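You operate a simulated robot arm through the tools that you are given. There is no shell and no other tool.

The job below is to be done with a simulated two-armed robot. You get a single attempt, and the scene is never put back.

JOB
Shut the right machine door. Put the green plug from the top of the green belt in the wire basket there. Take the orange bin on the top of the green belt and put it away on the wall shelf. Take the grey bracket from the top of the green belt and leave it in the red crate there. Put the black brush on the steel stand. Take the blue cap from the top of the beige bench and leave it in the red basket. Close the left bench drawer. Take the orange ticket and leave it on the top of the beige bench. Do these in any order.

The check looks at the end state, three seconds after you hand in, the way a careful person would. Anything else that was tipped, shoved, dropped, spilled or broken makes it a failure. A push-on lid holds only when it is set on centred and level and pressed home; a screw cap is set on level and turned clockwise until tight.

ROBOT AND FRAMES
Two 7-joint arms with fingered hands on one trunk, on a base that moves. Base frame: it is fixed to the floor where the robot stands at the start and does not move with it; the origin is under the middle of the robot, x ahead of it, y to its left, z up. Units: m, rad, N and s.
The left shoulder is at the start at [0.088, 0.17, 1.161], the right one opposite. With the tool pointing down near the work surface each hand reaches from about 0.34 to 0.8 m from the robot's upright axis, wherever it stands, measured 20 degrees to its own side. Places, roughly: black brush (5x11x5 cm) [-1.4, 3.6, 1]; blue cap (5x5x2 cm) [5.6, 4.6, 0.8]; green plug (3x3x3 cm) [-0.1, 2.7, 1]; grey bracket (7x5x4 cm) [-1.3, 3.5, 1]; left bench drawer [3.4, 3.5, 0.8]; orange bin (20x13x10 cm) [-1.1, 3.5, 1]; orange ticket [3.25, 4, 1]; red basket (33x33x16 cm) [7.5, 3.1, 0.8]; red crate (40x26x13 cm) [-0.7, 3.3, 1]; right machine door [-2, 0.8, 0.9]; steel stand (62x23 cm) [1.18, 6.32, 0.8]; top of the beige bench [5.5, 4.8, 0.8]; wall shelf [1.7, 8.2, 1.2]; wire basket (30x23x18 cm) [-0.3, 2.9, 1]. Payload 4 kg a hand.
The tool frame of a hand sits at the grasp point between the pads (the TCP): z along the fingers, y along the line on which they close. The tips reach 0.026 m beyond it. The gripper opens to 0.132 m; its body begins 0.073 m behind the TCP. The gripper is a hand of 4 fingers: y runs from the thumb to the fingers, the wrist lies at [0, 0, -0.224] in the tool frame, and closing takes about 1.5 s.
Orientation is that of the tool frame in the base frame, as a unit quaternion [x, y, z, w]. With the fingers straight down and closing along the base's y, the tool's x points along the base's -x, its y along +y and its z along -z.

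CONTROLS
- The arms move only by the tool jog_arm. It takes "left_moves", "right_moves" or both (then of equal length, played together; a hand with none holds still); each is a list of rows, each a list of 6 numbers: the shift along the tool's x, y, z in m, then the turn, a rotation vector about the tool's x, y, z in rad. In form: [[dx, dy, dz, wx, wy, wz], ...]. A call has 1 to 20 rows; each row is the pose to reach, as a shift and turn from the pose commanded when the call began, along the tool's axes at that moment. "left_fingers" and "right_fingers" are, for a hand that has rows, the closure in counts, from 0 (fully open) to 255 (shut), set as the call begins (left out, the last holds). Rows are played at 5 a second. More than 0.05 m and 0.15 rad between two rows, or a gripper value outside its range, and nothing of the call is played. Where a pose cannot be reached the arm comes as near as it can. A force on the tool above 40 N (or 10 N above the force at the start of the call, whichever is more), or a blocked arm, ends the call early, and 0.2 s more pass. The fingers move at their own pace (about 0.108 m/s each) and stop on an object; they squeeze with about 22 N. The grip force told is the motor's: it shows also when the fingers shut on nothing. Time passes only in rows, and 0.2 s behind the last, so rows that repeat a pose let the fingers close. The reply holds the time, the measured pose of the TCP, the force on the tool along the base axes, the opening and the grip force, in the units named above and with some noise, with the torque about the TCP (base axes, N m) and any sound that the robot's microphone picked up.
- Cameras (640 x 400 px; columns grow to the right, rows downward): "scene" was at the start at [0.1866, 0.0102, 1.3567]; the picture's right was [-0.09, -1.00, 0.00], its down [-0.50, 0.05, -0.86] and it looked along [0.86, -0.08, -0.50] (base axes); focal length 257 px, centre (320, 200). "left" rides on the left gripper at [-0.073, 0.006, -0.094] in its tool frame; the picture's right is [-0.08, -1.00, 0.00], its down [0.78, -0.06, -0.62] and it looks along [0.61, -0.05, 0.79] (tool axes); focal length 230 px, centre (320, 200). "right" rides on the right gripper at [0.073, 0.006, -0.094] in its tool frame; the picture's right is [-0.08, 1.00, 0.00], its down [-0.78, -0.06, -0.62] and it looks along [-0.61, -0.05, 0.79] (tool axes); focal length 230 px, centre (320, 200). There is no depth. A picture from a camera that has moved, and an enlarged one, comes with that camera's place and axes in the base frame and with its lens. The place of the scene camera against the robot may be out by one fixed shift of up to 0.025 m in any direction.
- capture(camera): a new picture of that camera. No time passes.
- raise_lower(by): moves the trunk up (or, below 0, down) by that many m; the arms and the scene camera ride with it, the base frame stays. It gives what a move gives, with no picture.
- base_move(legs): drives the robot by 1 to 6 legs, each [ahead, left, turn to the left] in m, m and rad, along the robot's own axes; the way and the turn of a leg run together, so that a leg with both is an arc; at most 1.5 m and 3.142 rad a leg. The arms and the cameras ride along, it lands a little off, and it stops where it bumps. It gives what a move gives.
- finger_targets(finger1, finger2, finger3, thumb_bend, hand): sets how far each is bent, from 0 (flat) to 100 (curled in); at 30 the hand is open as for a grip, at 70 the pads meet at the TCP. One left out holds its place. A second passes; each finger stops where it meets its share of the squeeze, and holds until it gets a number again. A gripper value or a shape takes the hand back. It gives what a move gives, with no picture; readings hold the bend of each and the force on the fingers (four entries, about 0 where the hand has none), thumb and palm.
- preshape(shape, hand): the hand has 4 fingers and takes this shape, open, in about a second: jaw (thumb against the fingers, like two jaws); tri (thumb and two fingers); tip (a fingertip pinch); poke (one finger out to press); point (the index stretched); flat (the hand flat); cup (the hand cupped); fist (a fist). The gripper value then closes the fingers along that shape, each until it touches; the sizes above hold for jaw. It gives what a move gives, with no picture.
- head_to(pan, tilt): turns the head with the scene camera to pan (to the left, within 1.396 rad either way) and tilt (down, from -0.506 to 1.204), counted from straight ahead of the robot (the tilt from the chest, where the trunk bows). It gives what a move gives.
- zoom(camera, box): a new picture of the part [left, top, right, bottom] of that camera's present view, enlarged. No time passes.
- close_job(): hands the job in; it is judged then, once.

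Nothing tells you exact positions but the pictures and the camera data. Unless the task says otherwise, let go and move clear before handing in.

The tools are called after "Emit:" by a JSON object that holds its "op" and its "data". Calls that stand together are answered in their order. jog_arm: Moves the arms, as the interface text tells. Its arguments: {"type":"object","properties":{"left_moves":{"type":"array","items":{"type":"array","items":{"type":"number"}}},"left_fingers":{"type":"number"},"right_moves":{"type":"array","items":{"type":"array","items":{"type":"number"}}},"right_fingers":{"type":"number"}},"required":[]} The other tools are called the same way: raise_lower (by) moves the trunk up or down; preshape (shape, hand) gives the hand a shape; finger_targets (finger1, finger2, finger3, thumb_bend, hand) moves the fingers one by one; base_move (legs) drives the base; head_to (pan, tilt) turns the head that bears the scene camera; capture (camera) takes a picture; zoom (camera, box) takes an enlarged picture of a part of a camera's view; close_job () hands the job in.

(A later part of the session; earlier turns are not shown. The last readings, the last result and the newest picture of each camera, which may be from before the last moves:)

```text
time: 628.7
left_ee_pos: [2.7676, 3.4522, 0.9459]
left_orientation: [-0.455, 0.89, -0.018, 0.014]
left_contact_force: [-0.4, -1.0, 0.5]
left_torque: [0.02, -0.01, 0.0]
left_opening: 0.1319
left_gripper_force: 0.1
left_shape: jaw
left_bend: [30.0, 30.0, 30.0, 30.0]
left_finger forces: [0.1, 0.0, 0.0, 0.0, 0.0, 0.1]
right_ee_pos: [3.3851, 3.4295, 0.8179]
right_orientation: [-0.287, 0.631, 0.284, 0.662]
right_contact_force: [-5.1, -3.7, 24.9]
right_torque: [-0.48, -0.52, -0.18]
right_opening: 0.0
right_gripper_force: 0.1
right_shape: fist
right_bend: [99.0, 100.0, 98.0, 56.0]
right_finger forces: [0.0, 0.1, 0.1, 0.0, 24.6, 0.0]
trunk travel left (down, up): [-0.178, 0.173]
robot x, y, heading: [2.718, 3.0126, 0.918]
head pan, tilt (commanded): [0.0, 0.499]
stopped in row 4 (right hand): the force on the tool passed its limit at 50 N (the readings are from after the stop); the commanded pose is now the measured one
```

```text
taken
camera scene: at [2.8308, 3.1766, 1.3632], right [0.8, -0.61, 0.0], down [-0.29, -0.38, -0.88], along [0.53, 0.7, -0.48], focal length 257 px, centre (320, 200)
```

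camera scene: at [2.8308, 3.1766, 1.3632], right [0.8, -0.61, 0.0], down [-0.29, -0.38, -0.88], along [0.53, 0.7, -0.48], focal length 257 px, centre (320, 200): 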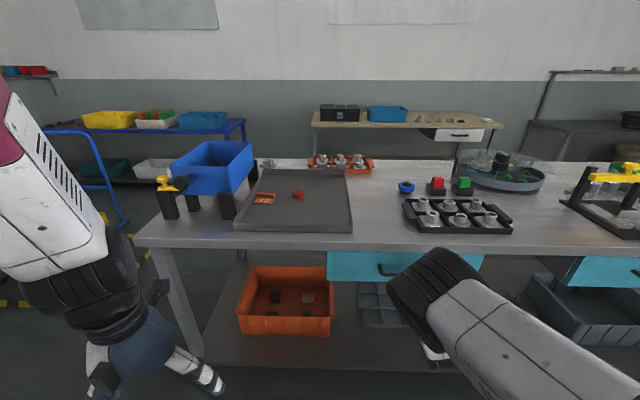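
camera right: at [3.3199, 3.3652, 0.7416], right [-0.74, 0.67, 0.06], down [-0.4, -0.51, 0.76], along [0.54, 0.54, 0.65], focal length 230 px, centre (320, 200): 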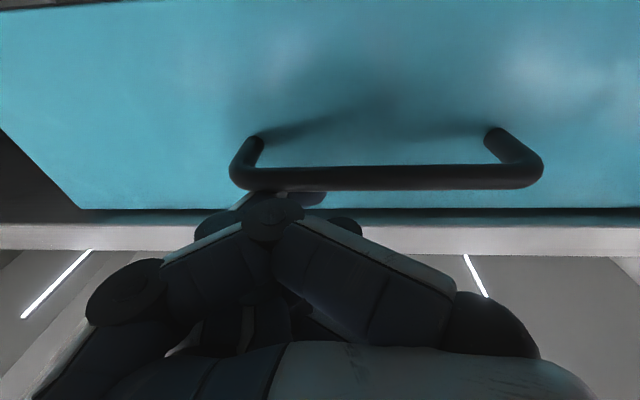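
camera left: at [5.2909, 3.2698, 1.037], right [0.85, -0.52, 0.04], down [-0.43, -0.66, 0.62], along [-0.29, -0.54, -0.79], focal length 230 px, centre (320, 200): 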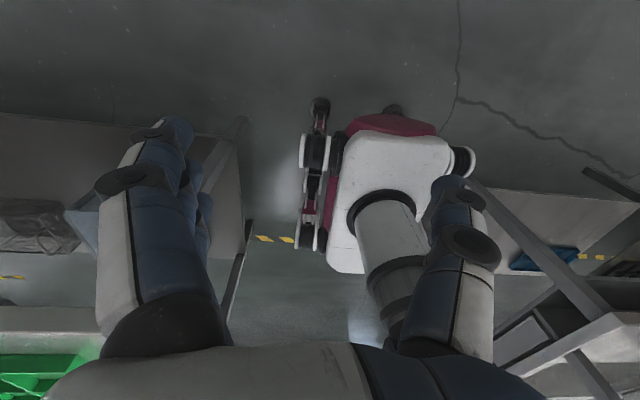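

The fist rode up on the handle bar and met resistance. The drawer looks nearly flush; I'll retract a little, lower the fist, and push again squarely to be sure.

Emit:
{"op": "jog_arm", "data": {"right_moves": [[0, 0, -0.03, 0, 0, 0], [0, 0, -0.06, 0, 0, 0], [0.02, 0, -0.06, 0, 0, 0], [0.035, 0, -0.06, 0, 0, 0]]}}

Emit:
{"op": "capture", "data": {"camera": "right"}}

```text
time: 629.2
left_ee_pos: [2.7695, 3.453, 0.9437]
left_orientation: [-0.457, 0.889, -0.018, 0.011]
left_contact_force: [-0.1, -0.1, -0.3]
left_torque: [-0.06, 0.0, 0.01]
left_opening: 0.132
left_gripper_force: 0.1
left_shape: jaw
left_bend: [30.0, 30.0, 30.0, 30.0]
left_finger forces: [0.0, 0.1, 0.0, 0.1, 0.1, 0.0]
right_ee_pos: [3.3836, 3.3826, 0.8153]
right_orientation: [-0.276, 0.634, 0.269, 0.671]
right_contact_force: [-2.3, 0.8, 20.4]
right_torque: [0.34, -0.2, 0.08]
right_opening: 0.0
right_gripper_force: 0.1
right_shape: fist
right_bend: [98.0, 100.0, 98.0, 56.0]
right_finger forces: [0.1, 0.1, 0.0, 0.1, 19.9, 0.1]
trunk travel left (down, up): [-0.178, 0.173]
robot x, y, heading: [2.7211, 3.0142, 0.927]
head pan, tilt (commanded): [0.0, 0.499]
stopped in row 2 (right hand): the force on the tool passed its limit at 44 N (the readings are from after the stop); the commanded pose is now the measured one
```

```text
taken
camera right: at [3.3173, 3.3212, 0.7384], right [-0.71, 0.7, 0.05], down [-0.43, -0.49, 0.76], along [0.55, 0.52, 0.65], focal length 230 px, centre (320, 200)
```

right: 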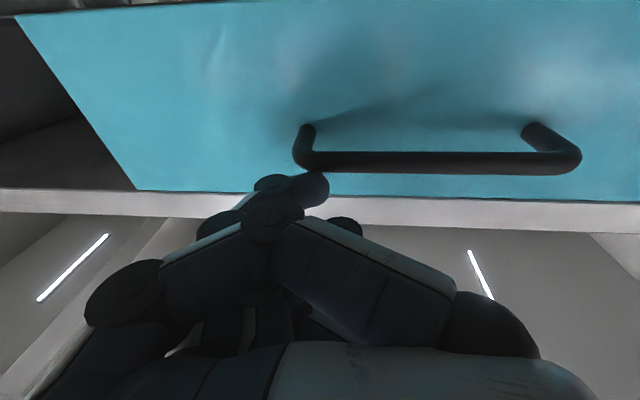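

The thumb seems hooked over the handle bar. Raising slightly to free it, then backing off.

Emit:
{"op": "jog_arm", "data": {"right_moves": [[-0.006, 0, 0.003, 0, 0, 0], [-0.012, 0, 0.003, 0, 0, 0], [-0.016, 0, 0.0, 0, 0, 0]]}}

Emit:
{"op": "capture", "data": {"camera": "right"}}

Emit:
{"op": "zoom", "data": {"camera": "right", "box": [220, 100, 420, 225]}}

```text
time: 630.0
left_ee_pos: [2.7702, 3.4532, 0.9435]
left_orientation: [-0.456, 0.89, -0.017, 0.011]
left_contact_force: [0.2, 0.2, 0.0]
left_torque: [-0.01, 0.02, -0.02]
left_opening: 0.1321
left_gripper_force: 0.0
left_shape: jaw
left_bend: [30.0, 30.0, 30.0, 30.0]
left_finger forces: [0.0, 0.1, 0.1, 0.0, 0.1, 0.0]
right_ee_pos: [3.3896, 3.3712, 0.8255]
right_orientation: [-0.274, 0.642, 0.259, 0.668]
right_contact_force: [-0.7, 0.7, 0.6]
right_torque: [0.03, -0.06, 0.0]
right_opening: 0.0
right_gripper_force: 0.1
right_shape: fist
right_bend: [98.0, 100.0, 98.0, 54.0]
right_finger forces: [0.0, 0.0, 0.1, 0.0, 0.0, 0.0]
trunk travel left (down, up): [-0.178, 0.173]
robot x, y, heading: [2.7237, 3.0098, 0.924]
head pan, tilt (commanded): [0.0, 0.499]
```

```text
taken
camera right: at [3.3211, 3.3103, 0.7494], right [-0.7, 0.71, 0.04], down [-0.43, -0.47, 0.77], along [0.57, 0.52, 0.64], focal length 230 px, centre (320, 200)
```

right: 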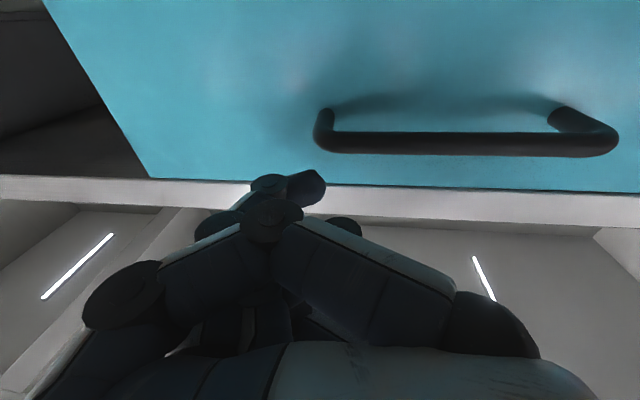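

```text
3.20 times, centred on (320, 162) of right
camera zoom: at [3.3211, 3.3103, 0.7494], right [-0.7, 0.71, 0.04], down [-0.43, -0.47, 0.77], along [0.57, 0.52, 0.64], focal length 736 px, centre (320, 320)
```

zoom: 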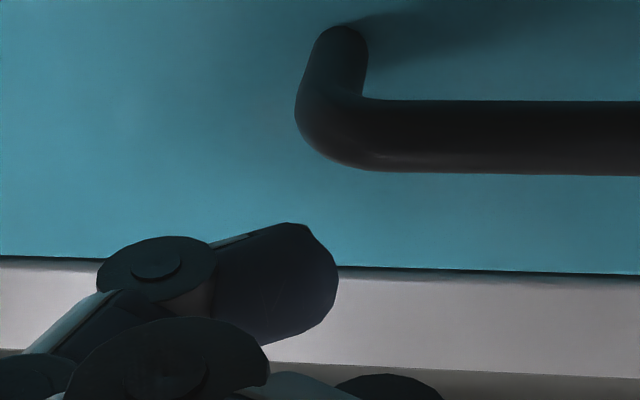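

Free now. I'll reposition the fist to the right of the handle, a bit lower, and push the drawer face directly.

Emit:
{"op": "jog_arm", "data": {"right_moves": [[0, 0, -0.03, 0, 0, 0], [0, -0.02, -0.05, 0, 0, 0], [0.015, -0.05, -0.05, 0, 0, 0], [0.035, -0.065, -0.05, 0, 0, 0]]}}

Emit:
{"op": "capture", "data": {"camera": "right"}}

```text
time: 631.0
left_ee_pos: [2.7701, 3.4537, 0.9442]
left_orientation: [-0.456, 0.89, -0.019, 0.01]
left_contact_force: [0.4, -0.2, 0.1]
left_torque: [0.01, 0.02, 0.02]
left_opening: 0.1317
left_gripper_force: 0.1
left_shape: jaw
left_bend: [30.0, 30.0, 30.0, 30.0]
left_finger forces: [0.0, 0.1, 0.1, 0.0, 0.1, 0.1]
right_ee_pos: [3.3904, 3.3036, 0.792]
right_orientation: [-0.279, 0.638, 0.271, 0.665]
right_contact_force: [-0.6, 0.4, -0.8]
right_torque: [-0.02, 0.02, 0.02]
right_opening: 0.0
right_gripper_force: 0.1
right_shape: fist
right_bend: [98.0, 100.0, 98.0, 54.0]
right_finger forces: [0.0, 0.1, 0.1, 0.0, 0.0, 0.1]
trunk travel left (down, up): [-0.178, 0.173]
robot x, y, heading: [2.7207, 3.0159, 0.921]
head pan, tilt (commanded): [0.0, 0.499]
```

```text
taken
camera right: at [3.3238, 3.2416, 0.7156], right [-0.72, 0.69, 0.05], down [-0.42, -0.49, 0.77], along [0.56, 0.53, 0.64], focal length 230 px, centre (320, 200)
```

right: 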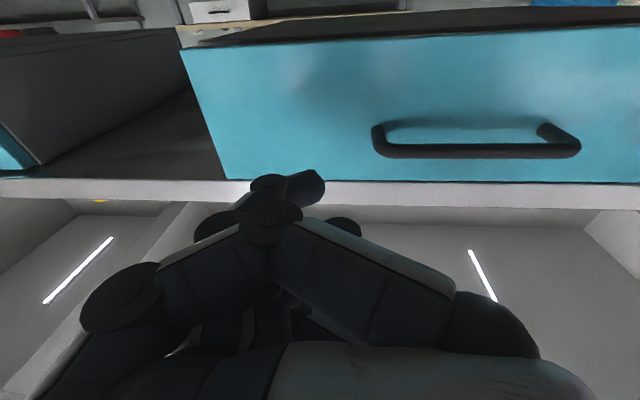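

Now pushing straight onto the drawer face right of the handle.

Emit:
{"op": "jog_arm", "data": {"right_moves": [[0, 0, 0.025, 0, 0, 0], [0, 0, 0.05, 0, 0, 0], [0, 0, 0.075, 0, 0, 0], [0, 0, 0.1, 0, 0, 0], [0, 0, 0.125, 0, 0, 0], [0, 0, 0.15, 0, 0, 0]]}}

Emit:
{"op": "capture", "data": {"camera": "right"}}

Emit:
{"op": "zoom", "data": {"camera": "scene", "box": [300, 200, 640, 340]}}

```text
time: 632.3
left_ee_pos: [2.769, 3.4516, 0.9443]
left_orientation: [-0.455, 0.89, -0.018, 0.012]
left_contact_force: [0.2, 0.9, -0.2]
left_torque: [-0.02, -0.01, -0.01]
left_opening: 0.132
left_gripper_force: 0.0
left_shape: jaw
left_bend: [30.0, 30.0, 30.0, 30.0]
left_finger forces: [0.0, 0.1, 0.0, 0.0, 0.1, 0.0]
right_ee_pos: [3.4885, 3.3824, 0.7947]
right_orientation: [-0.274, 0.642, 0.26, 0.667]
right_contact_force: [-19.7, -26.9, 8.7]
right_torque: [0.04, -0.02, 0.0]
right_opening: 0.0003
right_gripper_force: 0.1
right_shape: fist
right_bend: [98.0, 100.0, 98.0, 77.0]
right_finger forces: [0.0, 0.0, 0.1, 0.1, 32.6, 0.1]
trunk travel left (down, up): [-0.178, 0.173]
robot x, y, heading: [2.7177, 3.0146, 0.918]
head pan, tilt (commanded): [0.0, 0.499]
stopped in row 6 (right hand): the force on the tool passed its limit at 72 N (the readings are from after the stop); the commanded pose is now the measured one
```

```text
taken
camera right: at [3.4195, 3.3218, 0.7196], right [-0.7, 0.71, 0.05], down [-0.43, -0.47, 0.77], along [0.57, 0.52, 0.64], focal length 230 px, centre (320, 200)
```

right: 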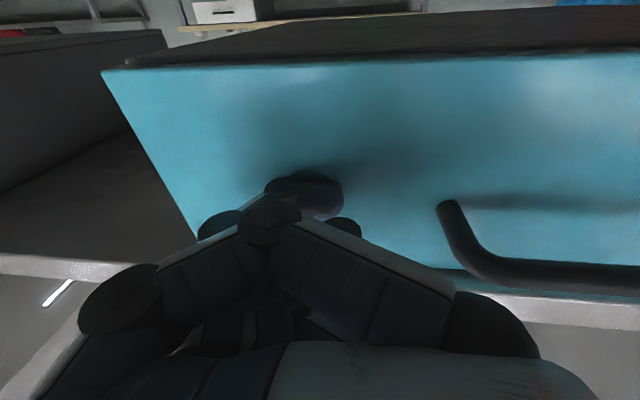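

```text
1.88 times, centred on (470, 270) of scene
camera zoom: at [2.8319, 3.1754, 1.363], right [0.79, -0.61, 0.0], down [-0.29, -0.38, -0.88], along [0.53, 0.7, -0.48], focal length 484 px, centre (38, 68)
```

zoom: 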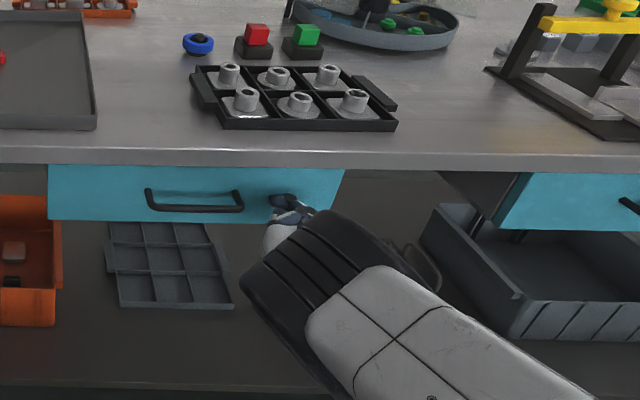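

The drawer hit its hard stop (72 N) and is in line with the closed right drawer. Backing the fist straight off.

Emit:
{"op": "jog_arm", "data": {"right_moves": [[0, 0, -0.03, 0, 0, 0], [0, 0, -0.07, 0, 0, 0], [0, 0, -0.11, 0, 0, 0], [0, 0, -0.15, 0, 0, 0], [0, 0, -0.19, 0, 0, 0]]}}

Emit:
{"op": "capture", "data": {"camera": "right"}}

Emit:
{"op": "capture", "data": {"camera": "scene"}}

```text
time: 633.5
left_ee_pos: [2.7701, 3.4512, 0.9431]
left_orientation: [-0.455, 0.89, -0.018, 0.011]
left_contact_force: [0.2, 1.2, -0.2]
left_torque: [-0.02, 0.01, -0.06]
left_opening: 0.1319
left_gripper_force: 0.1
left_shape: jaw
left_bend: [30.0, 30.0, 30.0, 30.0]
left_finger forces: [0.1, 0.0, 0.0, 0.0, 0.0, 0.0]
right_ee_pos: [3.3603, 3.2483, 0.7878]
right_orientation: [-0.269, 0.642, 0.257, 0.671]
right_contact_force: [-0.1, 0.4, 0.3]
right_torque: [-0.02, 0.02, -0.04]
right_opening: 0.0
right_gripper_force: 0.1
right_shape: fist
right_bend: [98.0, 100.0, 98.0, 54.0]
right_finger forces: [0.0, 0.0, 0.0, 0.0, 0.0, 0.0]
trunk travel left (down, up): [-0.178, 0.173]
robot x, y, heading: [2.7227, 3.0158, 0.918]
head pan, tilt (commanded): [0.0, 0.499]
```

```text
taken
camera right: at [3.2922, 3.1881, 0.7122], right [-0.69, 0.72, 0.05], down [-0.44, -0.47, 0.77], along [0.58, 0.51, 0.64], focal length 230 px, centre (320, 200)
```

right: 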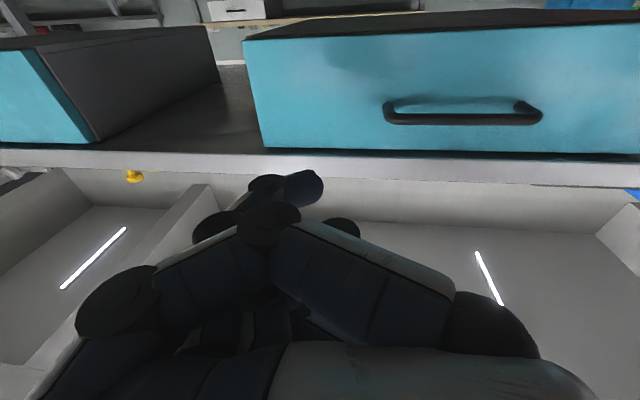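

```text
taken
camera scene: at [2.8349, 3.1774, 1.3625], right [0.79, -0.61, 0.0], down [-0.29, -0.38, -0.88], along [0.53, 0.7, -0.48], focal length 257 px, centre (320, 200)
```

scene: 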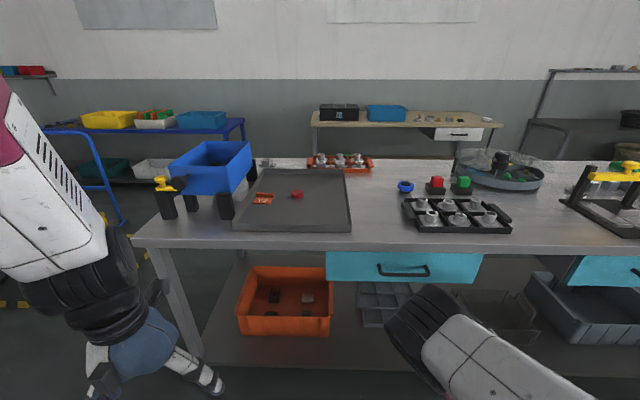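

Both drawers now look flush alike. Next the orange ticket in the grey tray; zooming in.

Emit:
{"op": "zoom", "data": {"camera": "scene", "box": [220, 150, 380, 250]}}

```text
4.00 times, centred on (300, 200) of scene
camera zoom: at [2.8349, 3.1774, 1.3625], right [0.79, -0.61, 0.0], down [-0.29, -0.38, -0.88], along [0.53, 0.7, -0.48], focal length 1028 px, centre (400, 200)
```

zoom: 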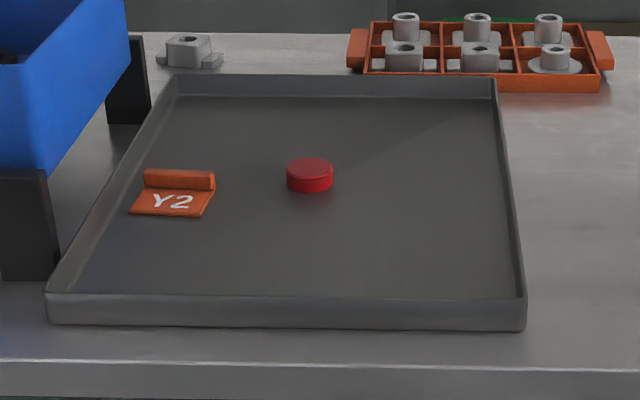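

The ticket is an orange plate with a raised bar, lying in the tray close to the blue box. First I bring the right hand back up to its normal pointing-down pose, and raise the left hand above bench height.

Emit:
{"op": "jog_arm", "data": {"right_moves": [[0, 0, -0.04, 0, 0, 0], [0, 0, -0.08, 0, 0, 0], [-0.03, 0, -0.12, 0, 0, 0], [-0.06, 0, -0.12, -0.0135, 0.1451, -0.0087], [-0.09, 0, -0.12, -0.0271, 0.2902, -0.0175], [-0.12, 0, -0.12, -0.0406, 0.4353, -0.0262], [-0.15, 0, -0.12, -0.0542, 0.5804, -0.0349], [-0.18, 0, -0.12, -0.0677, 0.7255, -0.0436], [-0.21, 0, -0.12, -0.0813, 0.8705, -0.0524], [-0.24, 0, -0.12, -0.0948, 1.0156, -0.0611], [-0.27, 0, -0.12, -0.1084, 1.1607, -0.0698], [-0.3, 0, -0.12, -0.1219, 1.3058, -0.0785], [-0.33, 0, -0.12, -0.1355, 1.4509, -0.0873], [-0.36, 0, -0.12, -0.149, 1.596, -0.096]]}}

Emit:
{"op": "jog_arm", "data": {"left_moves": [[-0.03, 0, -0.04, 0, 0, 0], [-0.06, 0, -0.08, 0, 0, 0], [-0.09, 0, -0.12, 0, 0, 0], [-0.12, 0, -0.16, 0, 0, 0], [-0.15, 0, -0.2, 0, 0, 0], [-0.15, 0, -0.23, 0, 0, 0]]}}

Emit:
{"op": "preshape", "data": {"shape": "jaw", "hand": "right"}}

Emit:
{"op": "capture", "data": {"camera": "scene"}}

```text
time: 636.5
left_ee_pos: [2.771, 3.4527, 0.9446]
left_orientation: [-0.454, 0.891, -0.018, 0.012]
left_contact_force: [0.1, 0.5, 0.3]
left_torque: [-0.01, -0.01, -0.03]
left_opening: 0.1321
left_gripper_force: 0.0
left_shape: jaw
left_bend: [30.0, 30.0, 30.0, 30.0]
left_finger forces: [0.0, 0.0, 0.0, 0.0, 0.1, 0.0]
right_ee_pos: [3.2574, 3.1673, 1.1436]
right_orientation: [-0.44, 0.897, 0.032, -0.013]
right_contact_force: [-0.4, -0.4, 0.8]
right_torque: [0.0, -0.01, 0.0]
right_opening: 0.0
right_gripper_force: 0.1
right_shape: fist
right_bend: [98.0, 100.0, 98.0, 54.0]
right_finger forces: [0.0, 0.0, 0.0, 0.0, 0.1, 0.0]
right hand out of reach, approached as far as the arm can: row 3, 6, 7, 8, 9, 10, 11, 12
trunk travel left (down, up): [-0.178, 0.173]
robot x, y, heading: [2.7199, 3.0155, 0.915]
head pan, tilt (commanded): [0.0, 0.499]
```

```text
time: 637.9
left_ee_pos: [2.8506, 3.5755, 1.1753]
left_orientation: [-0.456, 0.89, -0.018, 0.011]
left_contact_force: [0.6, 0.3, -1.0]
left_torque: [-0.02, -0.02, -0.01]
left_opening: 0.1319
left_gripper_force: 0.0
left_shape: jaw
left_bend: [30.0, 30.0, 30.0, 30.0]
left_finger forces: [0.0, 0.1, 0.0, 0.1, 0.1, 0.1]
right_ee_pos: [3.259, 3.1653, 1.1386]
right_orientation: [-0.439, 0.898, 0.029, -0.018]
right_contact_force: [0.2, -0.1, 0.1]
right_torque: [0.0, 0.01, 0.01]
right_opening: 0.0002
right_gripper_force: 0.1
right_shape: fist
right_bend: [98.0, 100.0, 98.0, 54.0]
right_finger forces: [0.0, 0.0, 0.0, 0.0, 0.1, 0.0]
trunk travel left (down, up): [-0.178, 0.173]
robot x, y, heading: [2.7266, 3.014, 0.916]
head pan, tilt (commanded): [0.0, 0.499]
```

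```text
time: 638.8
left_ee_pos: [2.8499, 3.5754, 1.1739]
left_orientation: [-0.454, 0.891, -0.018, 0.012]
left_contact_force: [0.6, 0.3, -0.3]
left_torque: [0.0, -0.04, 0.0]
left_opening: 0.1318
left_gripper_force: 0.1
left_shape: jaw
left_bend: [30.0, 30.0, 30.0, 30.0]
left_finger forces: [0.0, 0.0, 0.1, 0.0, 0.0, 0.0]
right_ee_pos: [3.2605, 3.1661, 1.1385]
right_orientation: [-0.439, 0.898, 0.028, -0.019]
right_contact_force: [0.7, 0.1, 0.9]
right_torque: [0.01, -0.03, 0.0]
right_opening: 0.1321
right_gripper_force: 0.0
right_shape: jaw
right_bend: [30.0, 30.0, 30.0, 30.0]
right_finger forces: [0.1, 0.0, 0.0, 0.0, 0.1, 0.0]
trunk travel left (down, up): [-0.178, 0.173]
robot x, y, heading: [2.7198, 3.0123, 0.915]
head pan, tilt (commanded): [0.0, 0.499]
```

```text
taken
camera scene: at [2.8348, 3.1775, 1.3625], right [0.79, -0.61, 0.0], down [-0.29, -0.38, -0.88], along [0.53, 0.7, -0.48], focal length 257 px, centre (320, 200)
```

scene: 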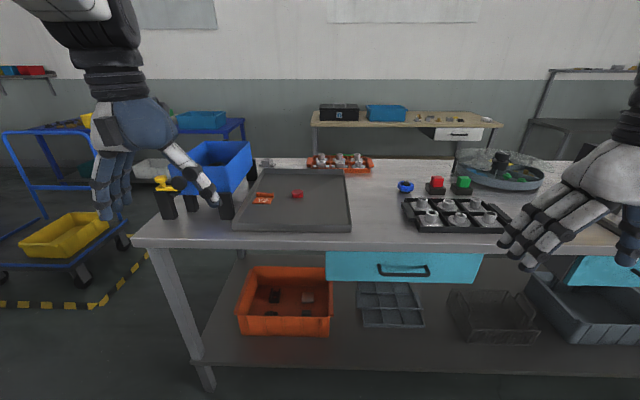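

For the pinch on the ticket's bar, I rotate the left hand 90° so it closes front-to-back.

Emit:
{"op": "jog_arm", "data": {"left_moves": [[0, 0, 0, 0, 0, -0.145], [0, 0, 0, 0, 0, -0.29], [0, 0, 0, 0, 0, -0.435], [0, 0, 0, 0, 0, -0.58], [0, 0, 0, 0, 0, -0.725], [0, 0, 0, 0, 0, -0.87], [0, 0, 0, 0, 0, -1.015], [0, 0, 0, 0, 0, -1.16], [0, 0, 0, 0, 0, -1.305], [0, 0, 0, 0, 0, -1.45], [0, 0, 0, 0, 0, -1.571]]}}

Emit:
{"op": "capture", "data": {"camera": "left"}}

Emit:
{"op": "capture", "data": {"camera": "scene"}}

```text
time: 641.2
left_ee_pos: [2.8402, 3.5877, 1.1771]
left_orientation: [0.955, -0.293, 0.053, 0.013]
left_contact_force: [-0.3, -0.7, 0.0]
left_torque: [0.03, 0.05, 0.02]
left_opening: 0.1319
left_gripper_force: 0.0
left_shape: jaw
left_bend: [30.0, 30.0, 30.0, 30.0]
left_finger forces: [0.0, 0.0, 0.0, 0.0, 0.1, 0.1]
right_ee_pos: [3.2588, 3.1673, 1.1387]
right_orientation: [-0.44, 0.897, 0.03, -0.018]
right_contact_force: [-1.4, -0.1, 0.7]
right_torque: [0.0, 0.03, -0.02]
right_opening: 0.1316
right_gripper_force: 0.1
right_shape: jaw
right_bend: [30.0, 30.0, 30.0, 30.0]
right_finger forces: [0.0, 0.0, 0.1, 0.0, 0.0, 0.0]
trunk travel left (down, up): [-0.178, 0.173]
robot x, y, heading: [2.7206, 3.0152, 0.914]
head pan, tilt (commanded): [0.0, 0.499]
```

```text
taken
camera left: at [2.7665, 3.6288, 1.2609], right [0.49, 0.87, 0.0], down [0.62, -0.35, 0.7], along [0.61, -0.35, -0.72], focal length 230 px, centre (320, 200)
```

left: 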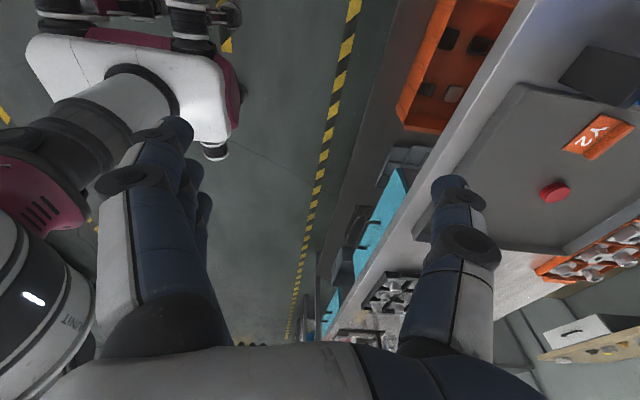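

```text
taken
camera scene: at [2.8348, 3.1776, 1.3625], right [0.79, -0.61, 0.0], down [-0.29, -0.38, -0.88], along [0.53, 0.7, -0.48], focal length 257 px, centre (320, 200)
```

scene: 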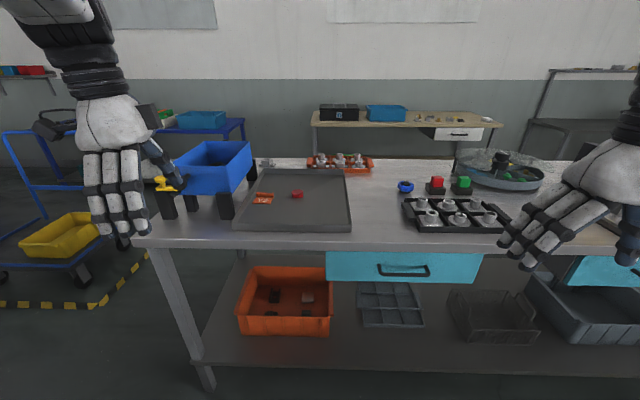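

The left hand's camera side would come close to the blue box; the right hand suits better. Undoing the left rotation and shifting the base left.

Emit:
{"op": "jog_arm", "data": {"left_moves": [[0, 0, 0, 0, 0, 0.145], [0, 0, 0, 0, 0, 0.29], [0, 0, 0, 0, 0, 0.435], [0, 0, 0, 0, 0, 0.58], [0, 0, 0, 0, 0, 0.725], [0, 0, 0, 0, 0, 0.87], [0, 0, 0, 0, 0, 1.015], [0, 0, 0, 0, 0, 1.16], [0, 0, 0, 0, 0, 1.305], [0, 0, 0, 0, 0, 1.45], [0, 0, 0, 0, 0, 1.571]], "right_moves": [[0, 0, 0, 0, 0, -0.145], [0, 0, 0, 0, 0, -0.29], [0, 0, 0, 0, 0, -0.435], [0, 0, 0, 0, 0, -0.58], [0, 0, 0, 0, 0, -0.725], [0, 0, 0, 0, 0, -0.87], [0, 0, 0, 0, 0, -1.015], [0, 0, 0, 0, 0, -1.16], [0, 0, 0, 0, 0, -1.305], [0, 0, 0, 0, 0, -1.45], [0, 0, 0, 0, 0, -1.571]]}}

Emit:
{"op": "base_move", "data": {"legs": [[0, 0.3, 0]]}}

Emit:
{"op": "capture", "data": {"camera": "right"}}

Emit:
{"op": "capture", "data": {"camera": "scene"}}

```text
time: 643.6
left_ee_pos: [2.8515, 3.5779, 1.174]
left_orientation: [-0.454, 0.891, -0.018, 0.011]
left_contact_force: [-0.2, 0.1, 0.6]
left_torque: [-0.04, -0.01, -0.02]
left_opening: 0.1323
left_gripper_force: 0.1
left_shape: jaw
left_bend: [30.0, 30.0, 30.0, 30.0]
left_finger forces: [0.1, 0.1, 0.0, 0.0, 0.0, 0.1]
right_ee_pos: [3.2605, 3.1638, 1.1389]
right_orientation: [0.946, -0.324, -0.029, -0.002]
right_contact_force: [0.4, -0.1, -0.2]
right_torque: [0.0, -0.01, 0.01]
right_opening: 0.1319
right_gripper_force: 0.1
right_shape: jaw
right_bend: [30.0, 30.0, 30.0, 30.0]
right_finger forces: [0.0, 0.0, 0.1, 0.0, 0.1, 0.1]
trunk travel left (down, up): [-0.178, 0.173]
robot x, y, heading: [2.723, 3.0122, 0.917]
head pan, tilt (commanded): [0.0, 0.499]
```

```text
time: 646.8
left_ee_pos: [2.6188, 3.7574, 1.174]
left_orientation: [-0.454, 0.891, -0.018, 0.012]
left_contact_force: [0.5, -0.8, 0.7]
left_torque: [-0.01, 0.01, -0.01]
left_opening: 0.1321
left_gripper_force: 0.0
left_shape: jaw
left_bend: [30.0, 30.0, 30.0, 30.0]
left_finger forces: [0.1, 0.0, 0.0, 0.0, 0.0, 0.0]
right_ee_pos: [3.0277, 3.3424, 1.1411]
right_orientation: [0.946, -0.323, -0.03, -0.006]
right_contact_force: [-0.6, -0.4, 0.4]
right_torque: [0.0, 0.01, 0.02]
right_opening: 0.1321
right_gripper_force: 0.1
right_shape: jaw
right_bend: [30.0, 30.0, 30.0, 30.0]
right_finger forces: [0.0, 0.1, 0.1, 0.1, 0.0, 0.0]
trunk travel left (down, up): [-0.178, 0.173]
robot x, y, heading: [2.4839, 3.1917, 0.917]
head pan, tilt (commanded): [0.0, 0.499]
```

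```text
taken
camera right: at [3.0848, 3.2912, 1.2296], right [-0.67, -0.74, 0.01], down [-0.55, 0.51, 0.66], along [-0.5, 0.44, -0.75], focal length 230 px, centre (320, 200)
```

right: 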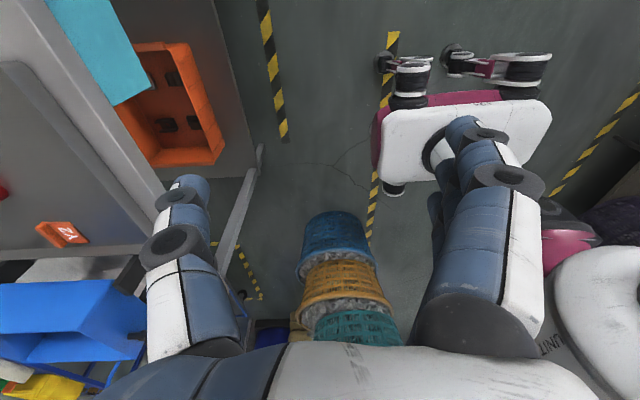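

```text
taken
camera scene: at [2.6019, 3.356, 1.3625], right [0.79, -0.61, 0.0], down [-0.29, -0.38, -0.88], along [0.53, 0.7, -0.48], focal length 257 px, centre (320, 200)
```

scene: 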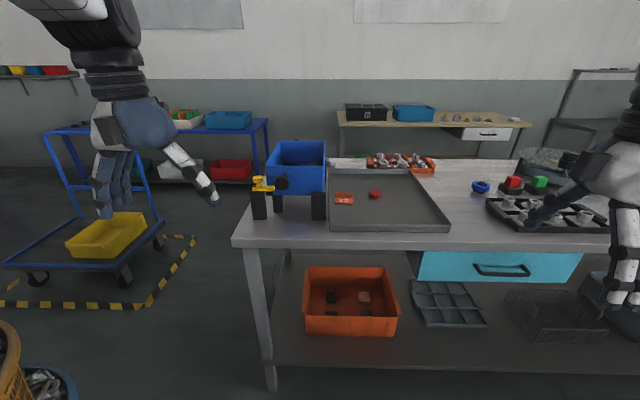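

Zooming in to see the ticket's clearance to the blue box.

Emit:
{"op": "zoom", "data": {"camera": "scene", "box": [250, 130, 450, 255]}}

Emit:
{"op": "zoom", "data": {"camera": "right", "box": [0, 170, 200, 295]}}

```text
3.20 times, centred on (350, 192) of scene
camera zoom: at [2.6019, 3.356, 1.3625], right [0.79, -0.61, 0.0], down [-0.29, -0.38, -0.88], along [0.53, 0.7, -0.48], focal length 822 px, centre (224, 224)
```

zoom: 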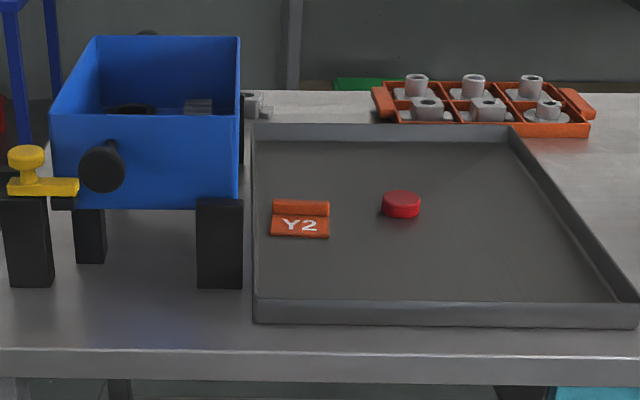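

```text
3.20 times, centred on (100, 232) of right
camera zoom: at [3.0848, 3.2912, 1.2296], right [-0.67, -0.74, 0.01], down [-0.55, 0.51, 0.66], along [-0.5, 0.44, -0.75], focal length 736 px, centre (1024, 96)
```

zoom: 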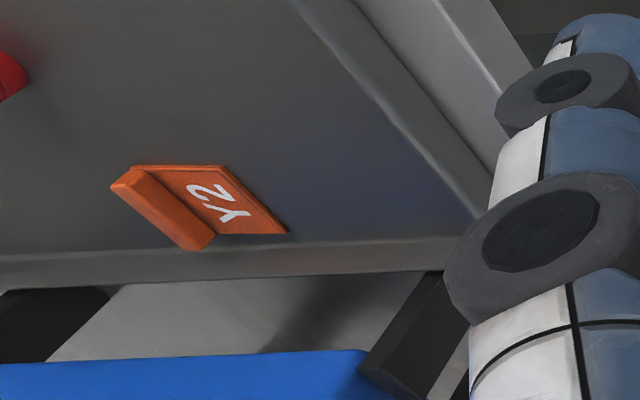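

The ticket's centre is about 8 cm right of the blue box's side, so a straight-down approach with the rotated right hand has room. Raising the left hand, then moving the base forward.

Emit:
{"op": "jog_arm", "data": {"left_moves": [[0, 0.02, -0.04, 0, 0, 0], [0, 0.04, -0.08, 0, 0, 0], [0, 0.06, -0.1, 0, 0, 0]]}}

Emit:
{"op": "jog_arm", "data": {"right_moves": [[-0.04, 0, 0, 0, 0, 0], [-0.08, 0, -0.01, 0, 0, 0], [-0.12, 0, -0.02, 0, 0, 0], [-0.16, 0, -0.03, 0, 0, 0], [-0.2, 0, -0.03, 0, 0, 0]]}}

Emit:
{"op": "base_move", "data": {"legs": [[0.2, 0, 0]]}}

Emit:
{"op": "capture", "data": {"camera": "right"}}

Emit:
{"op": "capture", "data": {"camera": "scene"}}

```text
time: 647.6
left_ee_pos: [2.5653, 3.7928, 1.2719]
left_orientation: [-0.454, 0.891, -0.019, 0.012]
left_contact_force: [-0.8, 0.2, -0.1]
left_torque: [-0.03, -0.01, -0.03]
left_opening: 0.1317
left_gripper_force: 0.1
left_shape: jaw
left_bend: [30.0, 30.0, 30.0, 30.0]
left_finger forces: [0.0, 0.0, 0.0, 0.1, 0.0, 0.0]
right_ee_pos: [3.0265, 3.3421, 1.1397]
right_orientation: [0.945, -0.325, -0.033, -0.007]
right_contact_force: [0.5, 0.3, -0.5]
right_torque: [-0.02, 0.02, 0.02]
right_opening: 0.1318
right_gripper_force: 0.1
right_shape: jaw
right_bend: [30.0, 30.0, 30.0, 30.0]
right_finger forces: [0.0, 0.0, 0.1, 0.1, 0.0, 0.1]
trunk travel left (down, up): [-0.178, 0.173]
robot x, y, heading: [2.4864, 3.1934, 0.918]
head pan, tilt (commanded): [0.0, 0.499]
```

```text
time: 648.8
left_ee_pos: [2.5658, 3.7935, 1.2709]
left_orientation: [-0.453, 0.891, -0.018, 0.011]
left_contact_force: [-0.5, 0.2, 0.1]
left_torque: [-0.04, 0.01, -0.01]
left_opening: 0.1319
left_gripper_force: 0.2
left_shape: jaw
left_bend: [30.0, 30.0, 30.0, 30.0]
left_finger forces: [0.0, 0.1, 0.0, 0.1, 0.0, 0.1]
right_ee_pos: [2.9355, 3.509, 1.1634]
right_orientation: [0.938, -0.339, -0.066, -0.012]
right_contact_force: [-0.6, 0.1, 0.2]
right_torque: [-0.01, -0.03, -0.04]
right_opening: 0.1319
right_gripper_force: 0.1
right_shape: jaw
right_bend: [30.0, 30.0, 30.0, 30.0]
right_finger forces: [0.1, 0.0, 0.0, 0.0, 0.0, 0.0]
right hand out of reach, approached as far as the arm can: row 2, 3, 4, 5
trunk travel left (down, up): [-0.178, 0.173]
robot x, y, heading: [2.489, 3.1936, 0.919]
head pan, tilt (commanded): [0.0, 0.499]
```

```text
time: 650.4
left_ee_pos: [2.6859, 3.9462, 1.2715]
left_orientation: [-0.453, 0.891, -0.018, 0.011]
left_contact_force: [-0.3, 0.4, -0.2]
left_torque: [0.0, -0.04, 0.03]
left_opening: 0.1319
left_gripper_force: 0.2
left_shape: jaw
left_bend: [30.0, 30.0, 30.0, 30.0]
left_finger forces: [0.0, 0.0, 0.1, 0.1, 0.0, 0.0]
right_ee_pos: [3.0513, 3.6611, 1.1686]
right_orientation: [0.94, -0.335, -0.066, -0.019]
right_contact_force: [0.4, 0.8, -0.3]
right_torque: [-0.02, 0.01, -0.01]
right_opening: 0.1317
right_gripper_force: 0.0
right_shape: jaw
right_bend: [30.0, 30.0, 30.0, 30.0]
right_finger forces: [0.1, 0.1, 0.0, 0.1, 0.1, 0.0]
trunk travel left (down, up): [-0.178, 0.173]
robot x, y, heading: [2.6056, 3.3495, 0.918]
head pan, tilt (commanded): [0.0, 0.499]
```

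```text
taken
camera right: at [3.1134, 3.6045, 1.2507], right [-0.69, -0.72, 0.02], down [-0.49, 0.49, 0.72], along [-0.53, 0.49, -0.7], focal length 230 px, centre (320, 200)
```

right: 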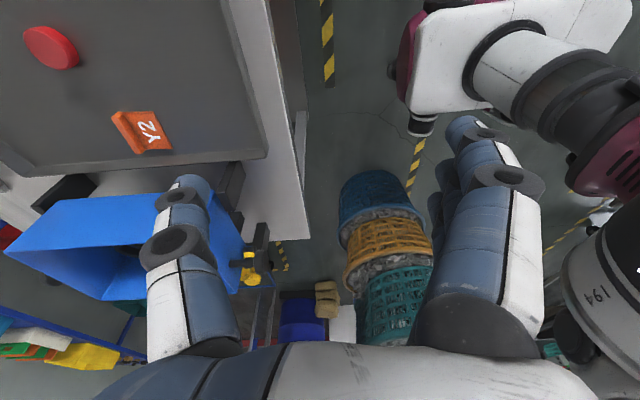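

```text
taken
camera scene: at [2.7207, 3.5096, 1.3625], right [0.79, -0.61, 0.0], down [-0.29, -0.38, -0.88], along [0.54, 0.7, -0.48], focal length 257 px, centre (320, 200)
```

scene: 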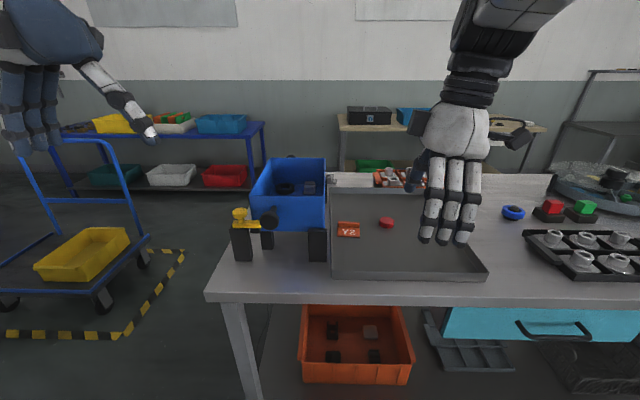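

Ticket bar is near [3.176, 3.915]. Moving the base 10 cm closer, then the hand over it.

Emit:
{"op": "base_move", "data": {"legs": [[0.1, 0, 0]]}}

Emit:
{"op": "jog_arm", "data": {"right_moves": [[-0.011, -0.044, 0, 0, 0, 0], [-0.022, -0.088, 0.01, 0, 0, 0], [-0.033, -0.132, 0.03, 0, 0, 0], [-0.044, -0.175, 0.06, 0, 0, 0]], "right_fingers": 90}}

Emit:
{"op": "capture", "data": {"camera": "right"}}

Emit:
{"op": "capture", "data": {"camera": "scene"}}

```text
time: 651.5
left_ee_pos: [2.7453, 4.0259, 1.2723]
left_orientation: [-0.453, 0.891, -0.018, 0.012]
left_contact_force: [-0.5, 0.3, -0.1]
left_torque: [-0.01, -0.02, -0.01]
left_opening: 0.1317
left_gripper_force: 0.1
left_shape: jaw
left_bend: [30.0, 30.0, 30.0, 30.0]
left_finger forces: [0.1, 0.0, 0.0, 0.0, 0.0, 0.1]
right_ee_pos: [3.1129, 3.7405, 1.1695]
right_orientation: [0.939, -0.335, -0.069, -0.02]
right_contact_force: [0.4, 0.4, 0.7]
right_torque: [-0.01, 0.02, 0.03]
right_opening: 0.1321
right_gripper_force: 0.1
right_shape: jaw
right_bend: [30.0, 30.0, 30.0, 30.0]
right_finger forces: [0.1, 0.1, 0.0, 0.0, 0.1, 0.0]
trunk travel left (down, up): [-0.178, 0.173]
robot x, y, heading: [2.6686, 3.4252, 0.916]
head pan, tilt (commanded): [0.0, 0.499]
```

```text
refused: row 4 steps farther than a row can; nothing moved
```

```text
taken
camera right: at [3.1753, 3.6823, 1.2508], right [-0.69, -0.72, 0.02], down [-0.49, 0.49, 0.72], along [-0.53, 0.49, -0.69], focal length 230 px, centre (320, 200)
```

right: 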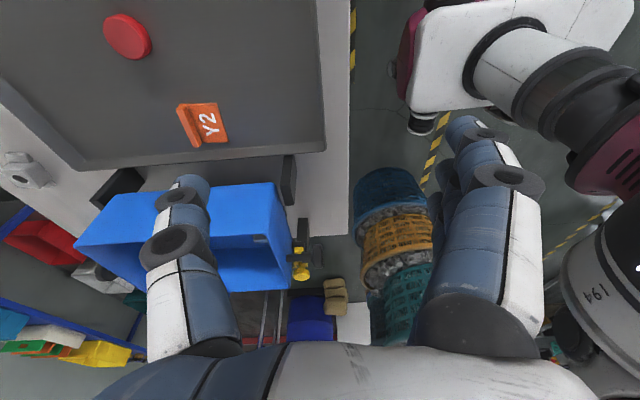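

```text
taken
camera scene: at [2.7812, 3.5883, 1.3625], right [0.79, -0.61, 0.0], down [-0.29, -0.38, -0.88], along [0.54, 0.7, -0.48], focal length 257 px, centre (320, 200)
```

scene: 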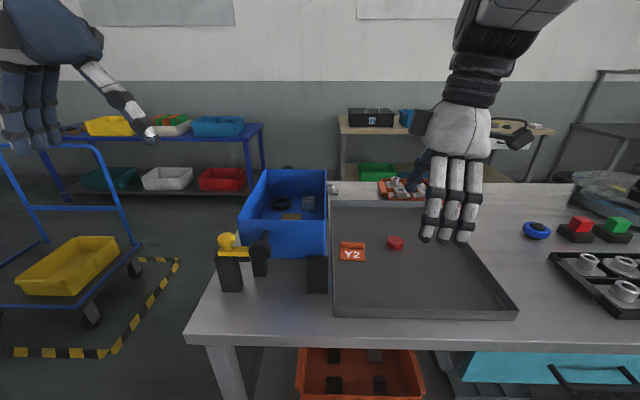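

Repeating the hand move in smaller steps (target bar near [3.180, 3.92]).

Emit:
{"op": "jog_arm", "data": {"right_moves": [[-0.009, -0.037, 0.005, 0, 0, 0], [-0.018, -0.074, 0.01, 0, 0, 0], [-0.027, -0.111, 0.02, 0, 0, 0], [-0.036, -0.148, 0.04, 0, 0, 0], [-0.045, -0.183, 0.06, 0, 0, 0]], "right_fingers": 90}}

Emit:
{"op": "capture", "data": {"camera": "right"}}

Emit:
{"op": "capture", "data": {"camera": "scene"}}

```text
time: 652.7
left_ee_pos: [2.7465, 4.0276, 1.2697]
left_orientation: [-0.453, 0.891, -0.02, 0.01]
left_contact_force: [0.0, -0.3, -0.6]
left_torque: [-0.04, -0.01, 0.0]
left_opening: 0.1317
left_gripper_force: 0.0
left_shape: jaw
left_bend: [30.0, 30.0, 30.0, 30.0]
left_finger forces: [0.0, 0.0, 0.1, 0.0, 0.0, 0.1]
right_ee_pos: [3.184, 3.9187, 1.1103]
right_orientation: [0.939, -0.336, -0.069, -0.017]
right_contact_force: [0.6, 1.4, -0.1]
right_torque: [-0.04, 0.0, 0.0]
right_opening: 0.0856
right_gripper_force: 0.0
right_shape: jaw
right_bend: [70.0, 70.0, 70.0, 67.0]
right_finger forces: [0.0, 0.0, 0.0, 0.1, 0.0, 0.1]
trunk travel left (down, up): [-0.178, 0.173]
robot x, y, heading: [2.6658, 3.4279, 0.912]
head pan, tilt (commanded): [0.0, 0.499]
```

```text
taken
camera right: at [3.2463, 3.8607, 1.1939], right [-0.69, -0.72, 0.02], down [-0.49, 0.49, 0.72], along [-0.53, 0.49, -0.69], focal length 230 px, centre (320, 200)
```

right: 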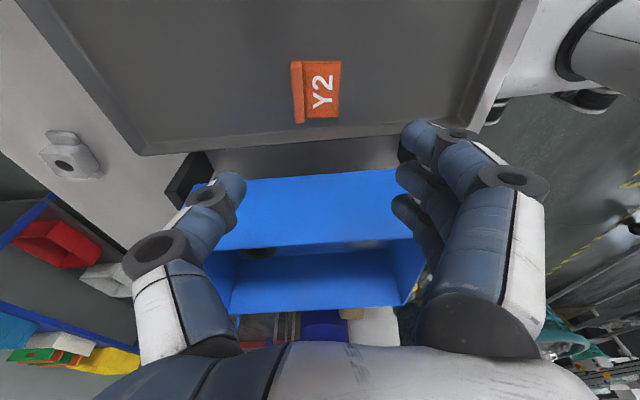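

```text
taken
camera scene: at [2.7818, 3.5901, 1.3619], right [0.79, -0.61, 0.0], down [-0.29, -0.38, -0.88], along [0.53, 0.7, -0.48], focal length 257 px, centre (320, 200)
```

scene: 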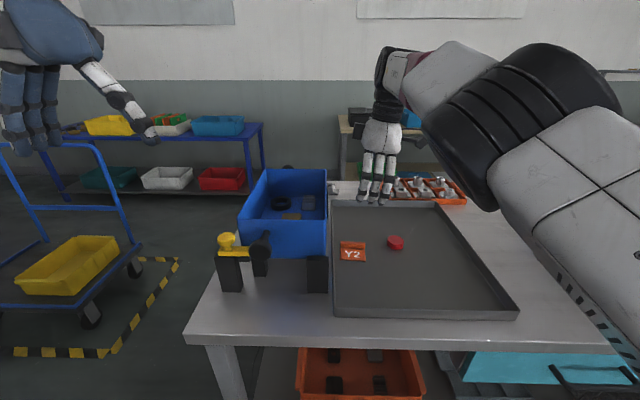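

Triangulating from the two wrist views: the ticket's bar is at about [3.181, 3.953], top z ≈ 0.905, and the box side is ~6 cm left of it. Going down closer with a bit more lean away from the box.

Emit:
{"op": "jog_arm", "data": {"right_moves": [[-0.004, -0.012, 0.03, 0, -0.04, 0], [-0.0085, -0.0254, 0.06, 0, -0.08, 0], [-0.0085, -0.0254, 0.09, 0, -0.12, 0], [-0.0085, -0.0254, 0.112, 0, -0.12, 0]]}}

Emit:
{"op": "capture", "data": {"camera": "right"}}

Emit:
{"op": "capture", "data": {"camera": "scene"}}

```text
time: 653.7
left_ee_pos: [2.7464, 4.0243, 1.2717]
left_orientation: [-0.453, 0.891, -0.018, 0.011]
left_contact_force: [-0.1, -0.4, -0.4]
left_torque: [0.0, -0.01, 0.01]
left_opening: 0.1317
left_gripper_force: 0.1
left_shape: jaw
left_bend: [30.0, 30.0, 30.0, 30.0]
left_finger forces: [0.0, 0.1, 0.1, 0.0, 0.0, 0.0]
right_ee_pos: [3.185, 3.9482, 1.0063]
right_orientation: [0.932, -0.337, -0.126, -0.042]
right_contact_force: [-0.4, 0.9, 0.4]
right_torque: [0.0, -0.01, 0.01]
right_opening: 0.0858
right_gripper_force: 0.0
right_shape: jaw
right_bend: [70.0, 70.0, 70.0, 67.0]
right_finger forces: [0.0, 0.0, 0.0, 0.1, 0.0, 0.0]
trunk travel left (down, up): [-0.178, 0.173]
robot x, y, heading: [2.6687, 3.4284, 0.922]
head pan, tilt (commanded): [0.0, 0.499]
```

```text
taken
camera right: at [3.2547, 3.8835, 1.0767], right [-0.69, -0.72, 0.03], down [-0.41, 0.43, 0.8], along [-0.59, 0.54, -0.6], focal length 230 px, centre (320, 200)
```

right: 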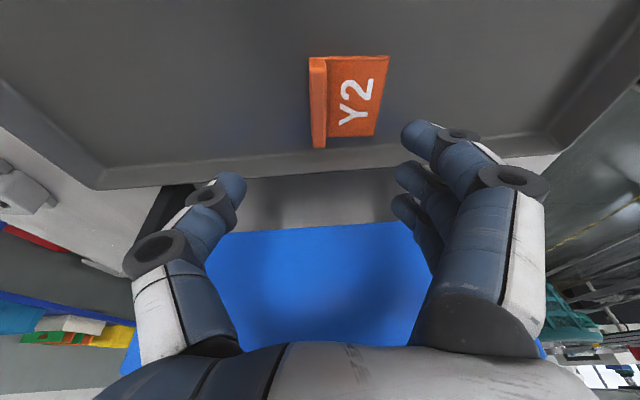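

```text
taken
camera scene: at [2.7815, 3.5881, 1.3623], right [0.79, -0.61, 0.0], down [-0.29, -0.38, -0.88], along [0.54, 0.7, -0.48], focal length 257 px, centre (320, 200)
```

scene: 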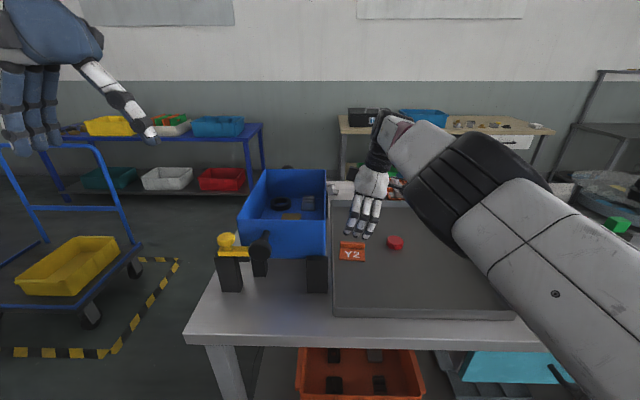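

The bar is centred under the hand. Lowering in two stages.

Emit:
{"op": "jog_arm", "data": {"right_moves": [[0.007, 0, 0.027, 0, 0, 0], [0.0135, 0, 0.05, 0, 0, 0]]}}

Emit:
{"op": "capture", "data": {"camera": "right"}}

```text
time: 654.3
left_ee_pos: [2.7459, 4.0247, 1.2712]
left_orientation: [-0.453, 0.891, -0.018, 0.011]
left_contact_force: [0.3, 0.4, 0.1]
left_torque: [0.03, 0.0, -0.03]
left_opening: 0.1317
left_gripper_force: 0.1
left_shape: jaw
left_bend: [30.0, 30.0, 30.0, 30.0]
left_finger forces: [0.1, 0.0, 0.1, 0.0, 0.1, 0.1]
right_ee_pos: [3.1917, 3.9464, 0.9567]
right_orientation: [0.931, -0.34, -0.126, -0.044]
right_contact_force: [0.8, -0.1, -0.4]
right_torque: [0.02, 0.03, 0.03]
right_opening: 0.0858
right_gripper_force: 0.1
right_shape: jaw
right_bend: [70.0, 70.0, 70.0, 67.0]
right_finger forces: [0.1, 0.1, 0.0, 0.1, 0.0, 0.0]
trunk travel left (down, up): [-0.178, 0.173]
robot x, y, heading: [2.6678, 3.422, 0.912]
head pan, tilt (commanded): [0.0, 0.499]
```

```text
taken
camera right: at [3.2606, 3.8822, 1.0281], right [-0.7, -0.71, 0.03], down [-0.41, 0.43, 0.8], along [-0.58, 0.55, -0.6], focal length 230 px, centre (320, 200)
```

right: 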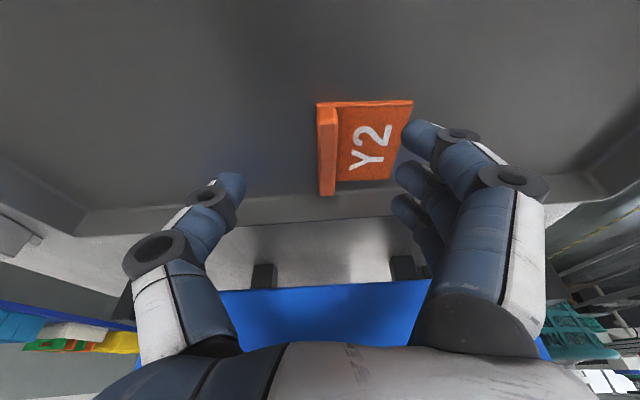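

The bar lies 5.3 cm along the finger axis and 6 mm toward the fingers. Correcting and approaching along the finger axis, then closing.

Emit:
{"op": "jog_arm", "data": {"right_moves": [[0.002, 0.006, 0.02, 0, 0, 0], [0.002, 0.006, 0.033, 0, 0, 0], [0.002, 0.006, 0.038, 0, 0, 0], [0.002, 0.006, 0.038, 0, 0, 0]]}}

Emit:
{"op": "capture", "data": {"camera": "right"}}

```text
time: 655.3
left_ee_pos: [2.7425, 4.0229, 1.272]
left_orientation: [-0.453, 0.891, -0.017, 0.013]
left_contact_force: [-0.2, 0.4, -0.4]
left_torque: [0.01, -0.02, -0.01]
left_opening: 0.1321
left_gripper_force: 0.2
left_shape: jaw
left_bend: [30.0, 30.0, 30.0, 30.0]
left_finger forces: [0.0, 0.1, 0.0, 0.0, 0.0, 0.0]
right_ee_pos: [3.2116, 3.9384, 0.9359]
right_orientation: [0.923, -0.359, -0.124, -0.058]
right_contact_force: [0.0, 2.3, 31.1]
right_torque: [-1.57, 0.8, -0.14]
right_opening: 0.0854
right_gripper_force: 0.0
right_shape: jaw
right_bend: [72.0, 71.0, 70.0, 67.0]
right_finger forces: [27.4, 4.0, 0.1, 0.1, 0.0, 0.1]
trunk travel left (down, up): [-0.178, 0.173]
robot x, y, heading: [2.6647, 3.4252, 0.915]
head pan, tilt (commanded): [0.0, 0.499]
stopped in row 4 (right hand): the force on the tool passed its limit at 42 N (the readings are from after the stop); the commanded pose is now the measured one
```

```text
taken
camera right: at [3.2749, 3.869, 1.0057], right [-0.73, -0.68, 0.0], down [-0.4, 0.43, 0.81], along [-0.55, 0.59, -0.59], focal length 230 px, centre (320, 200)
```

right: 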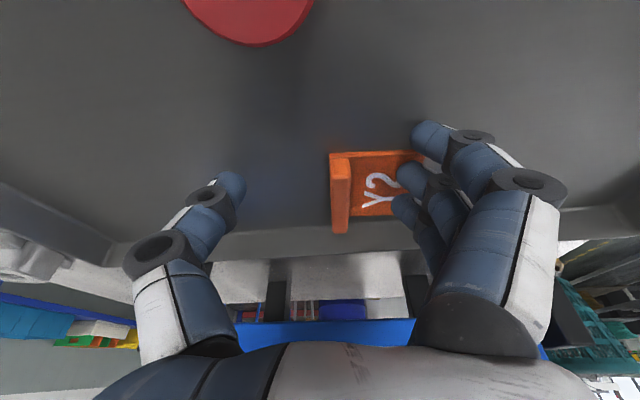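

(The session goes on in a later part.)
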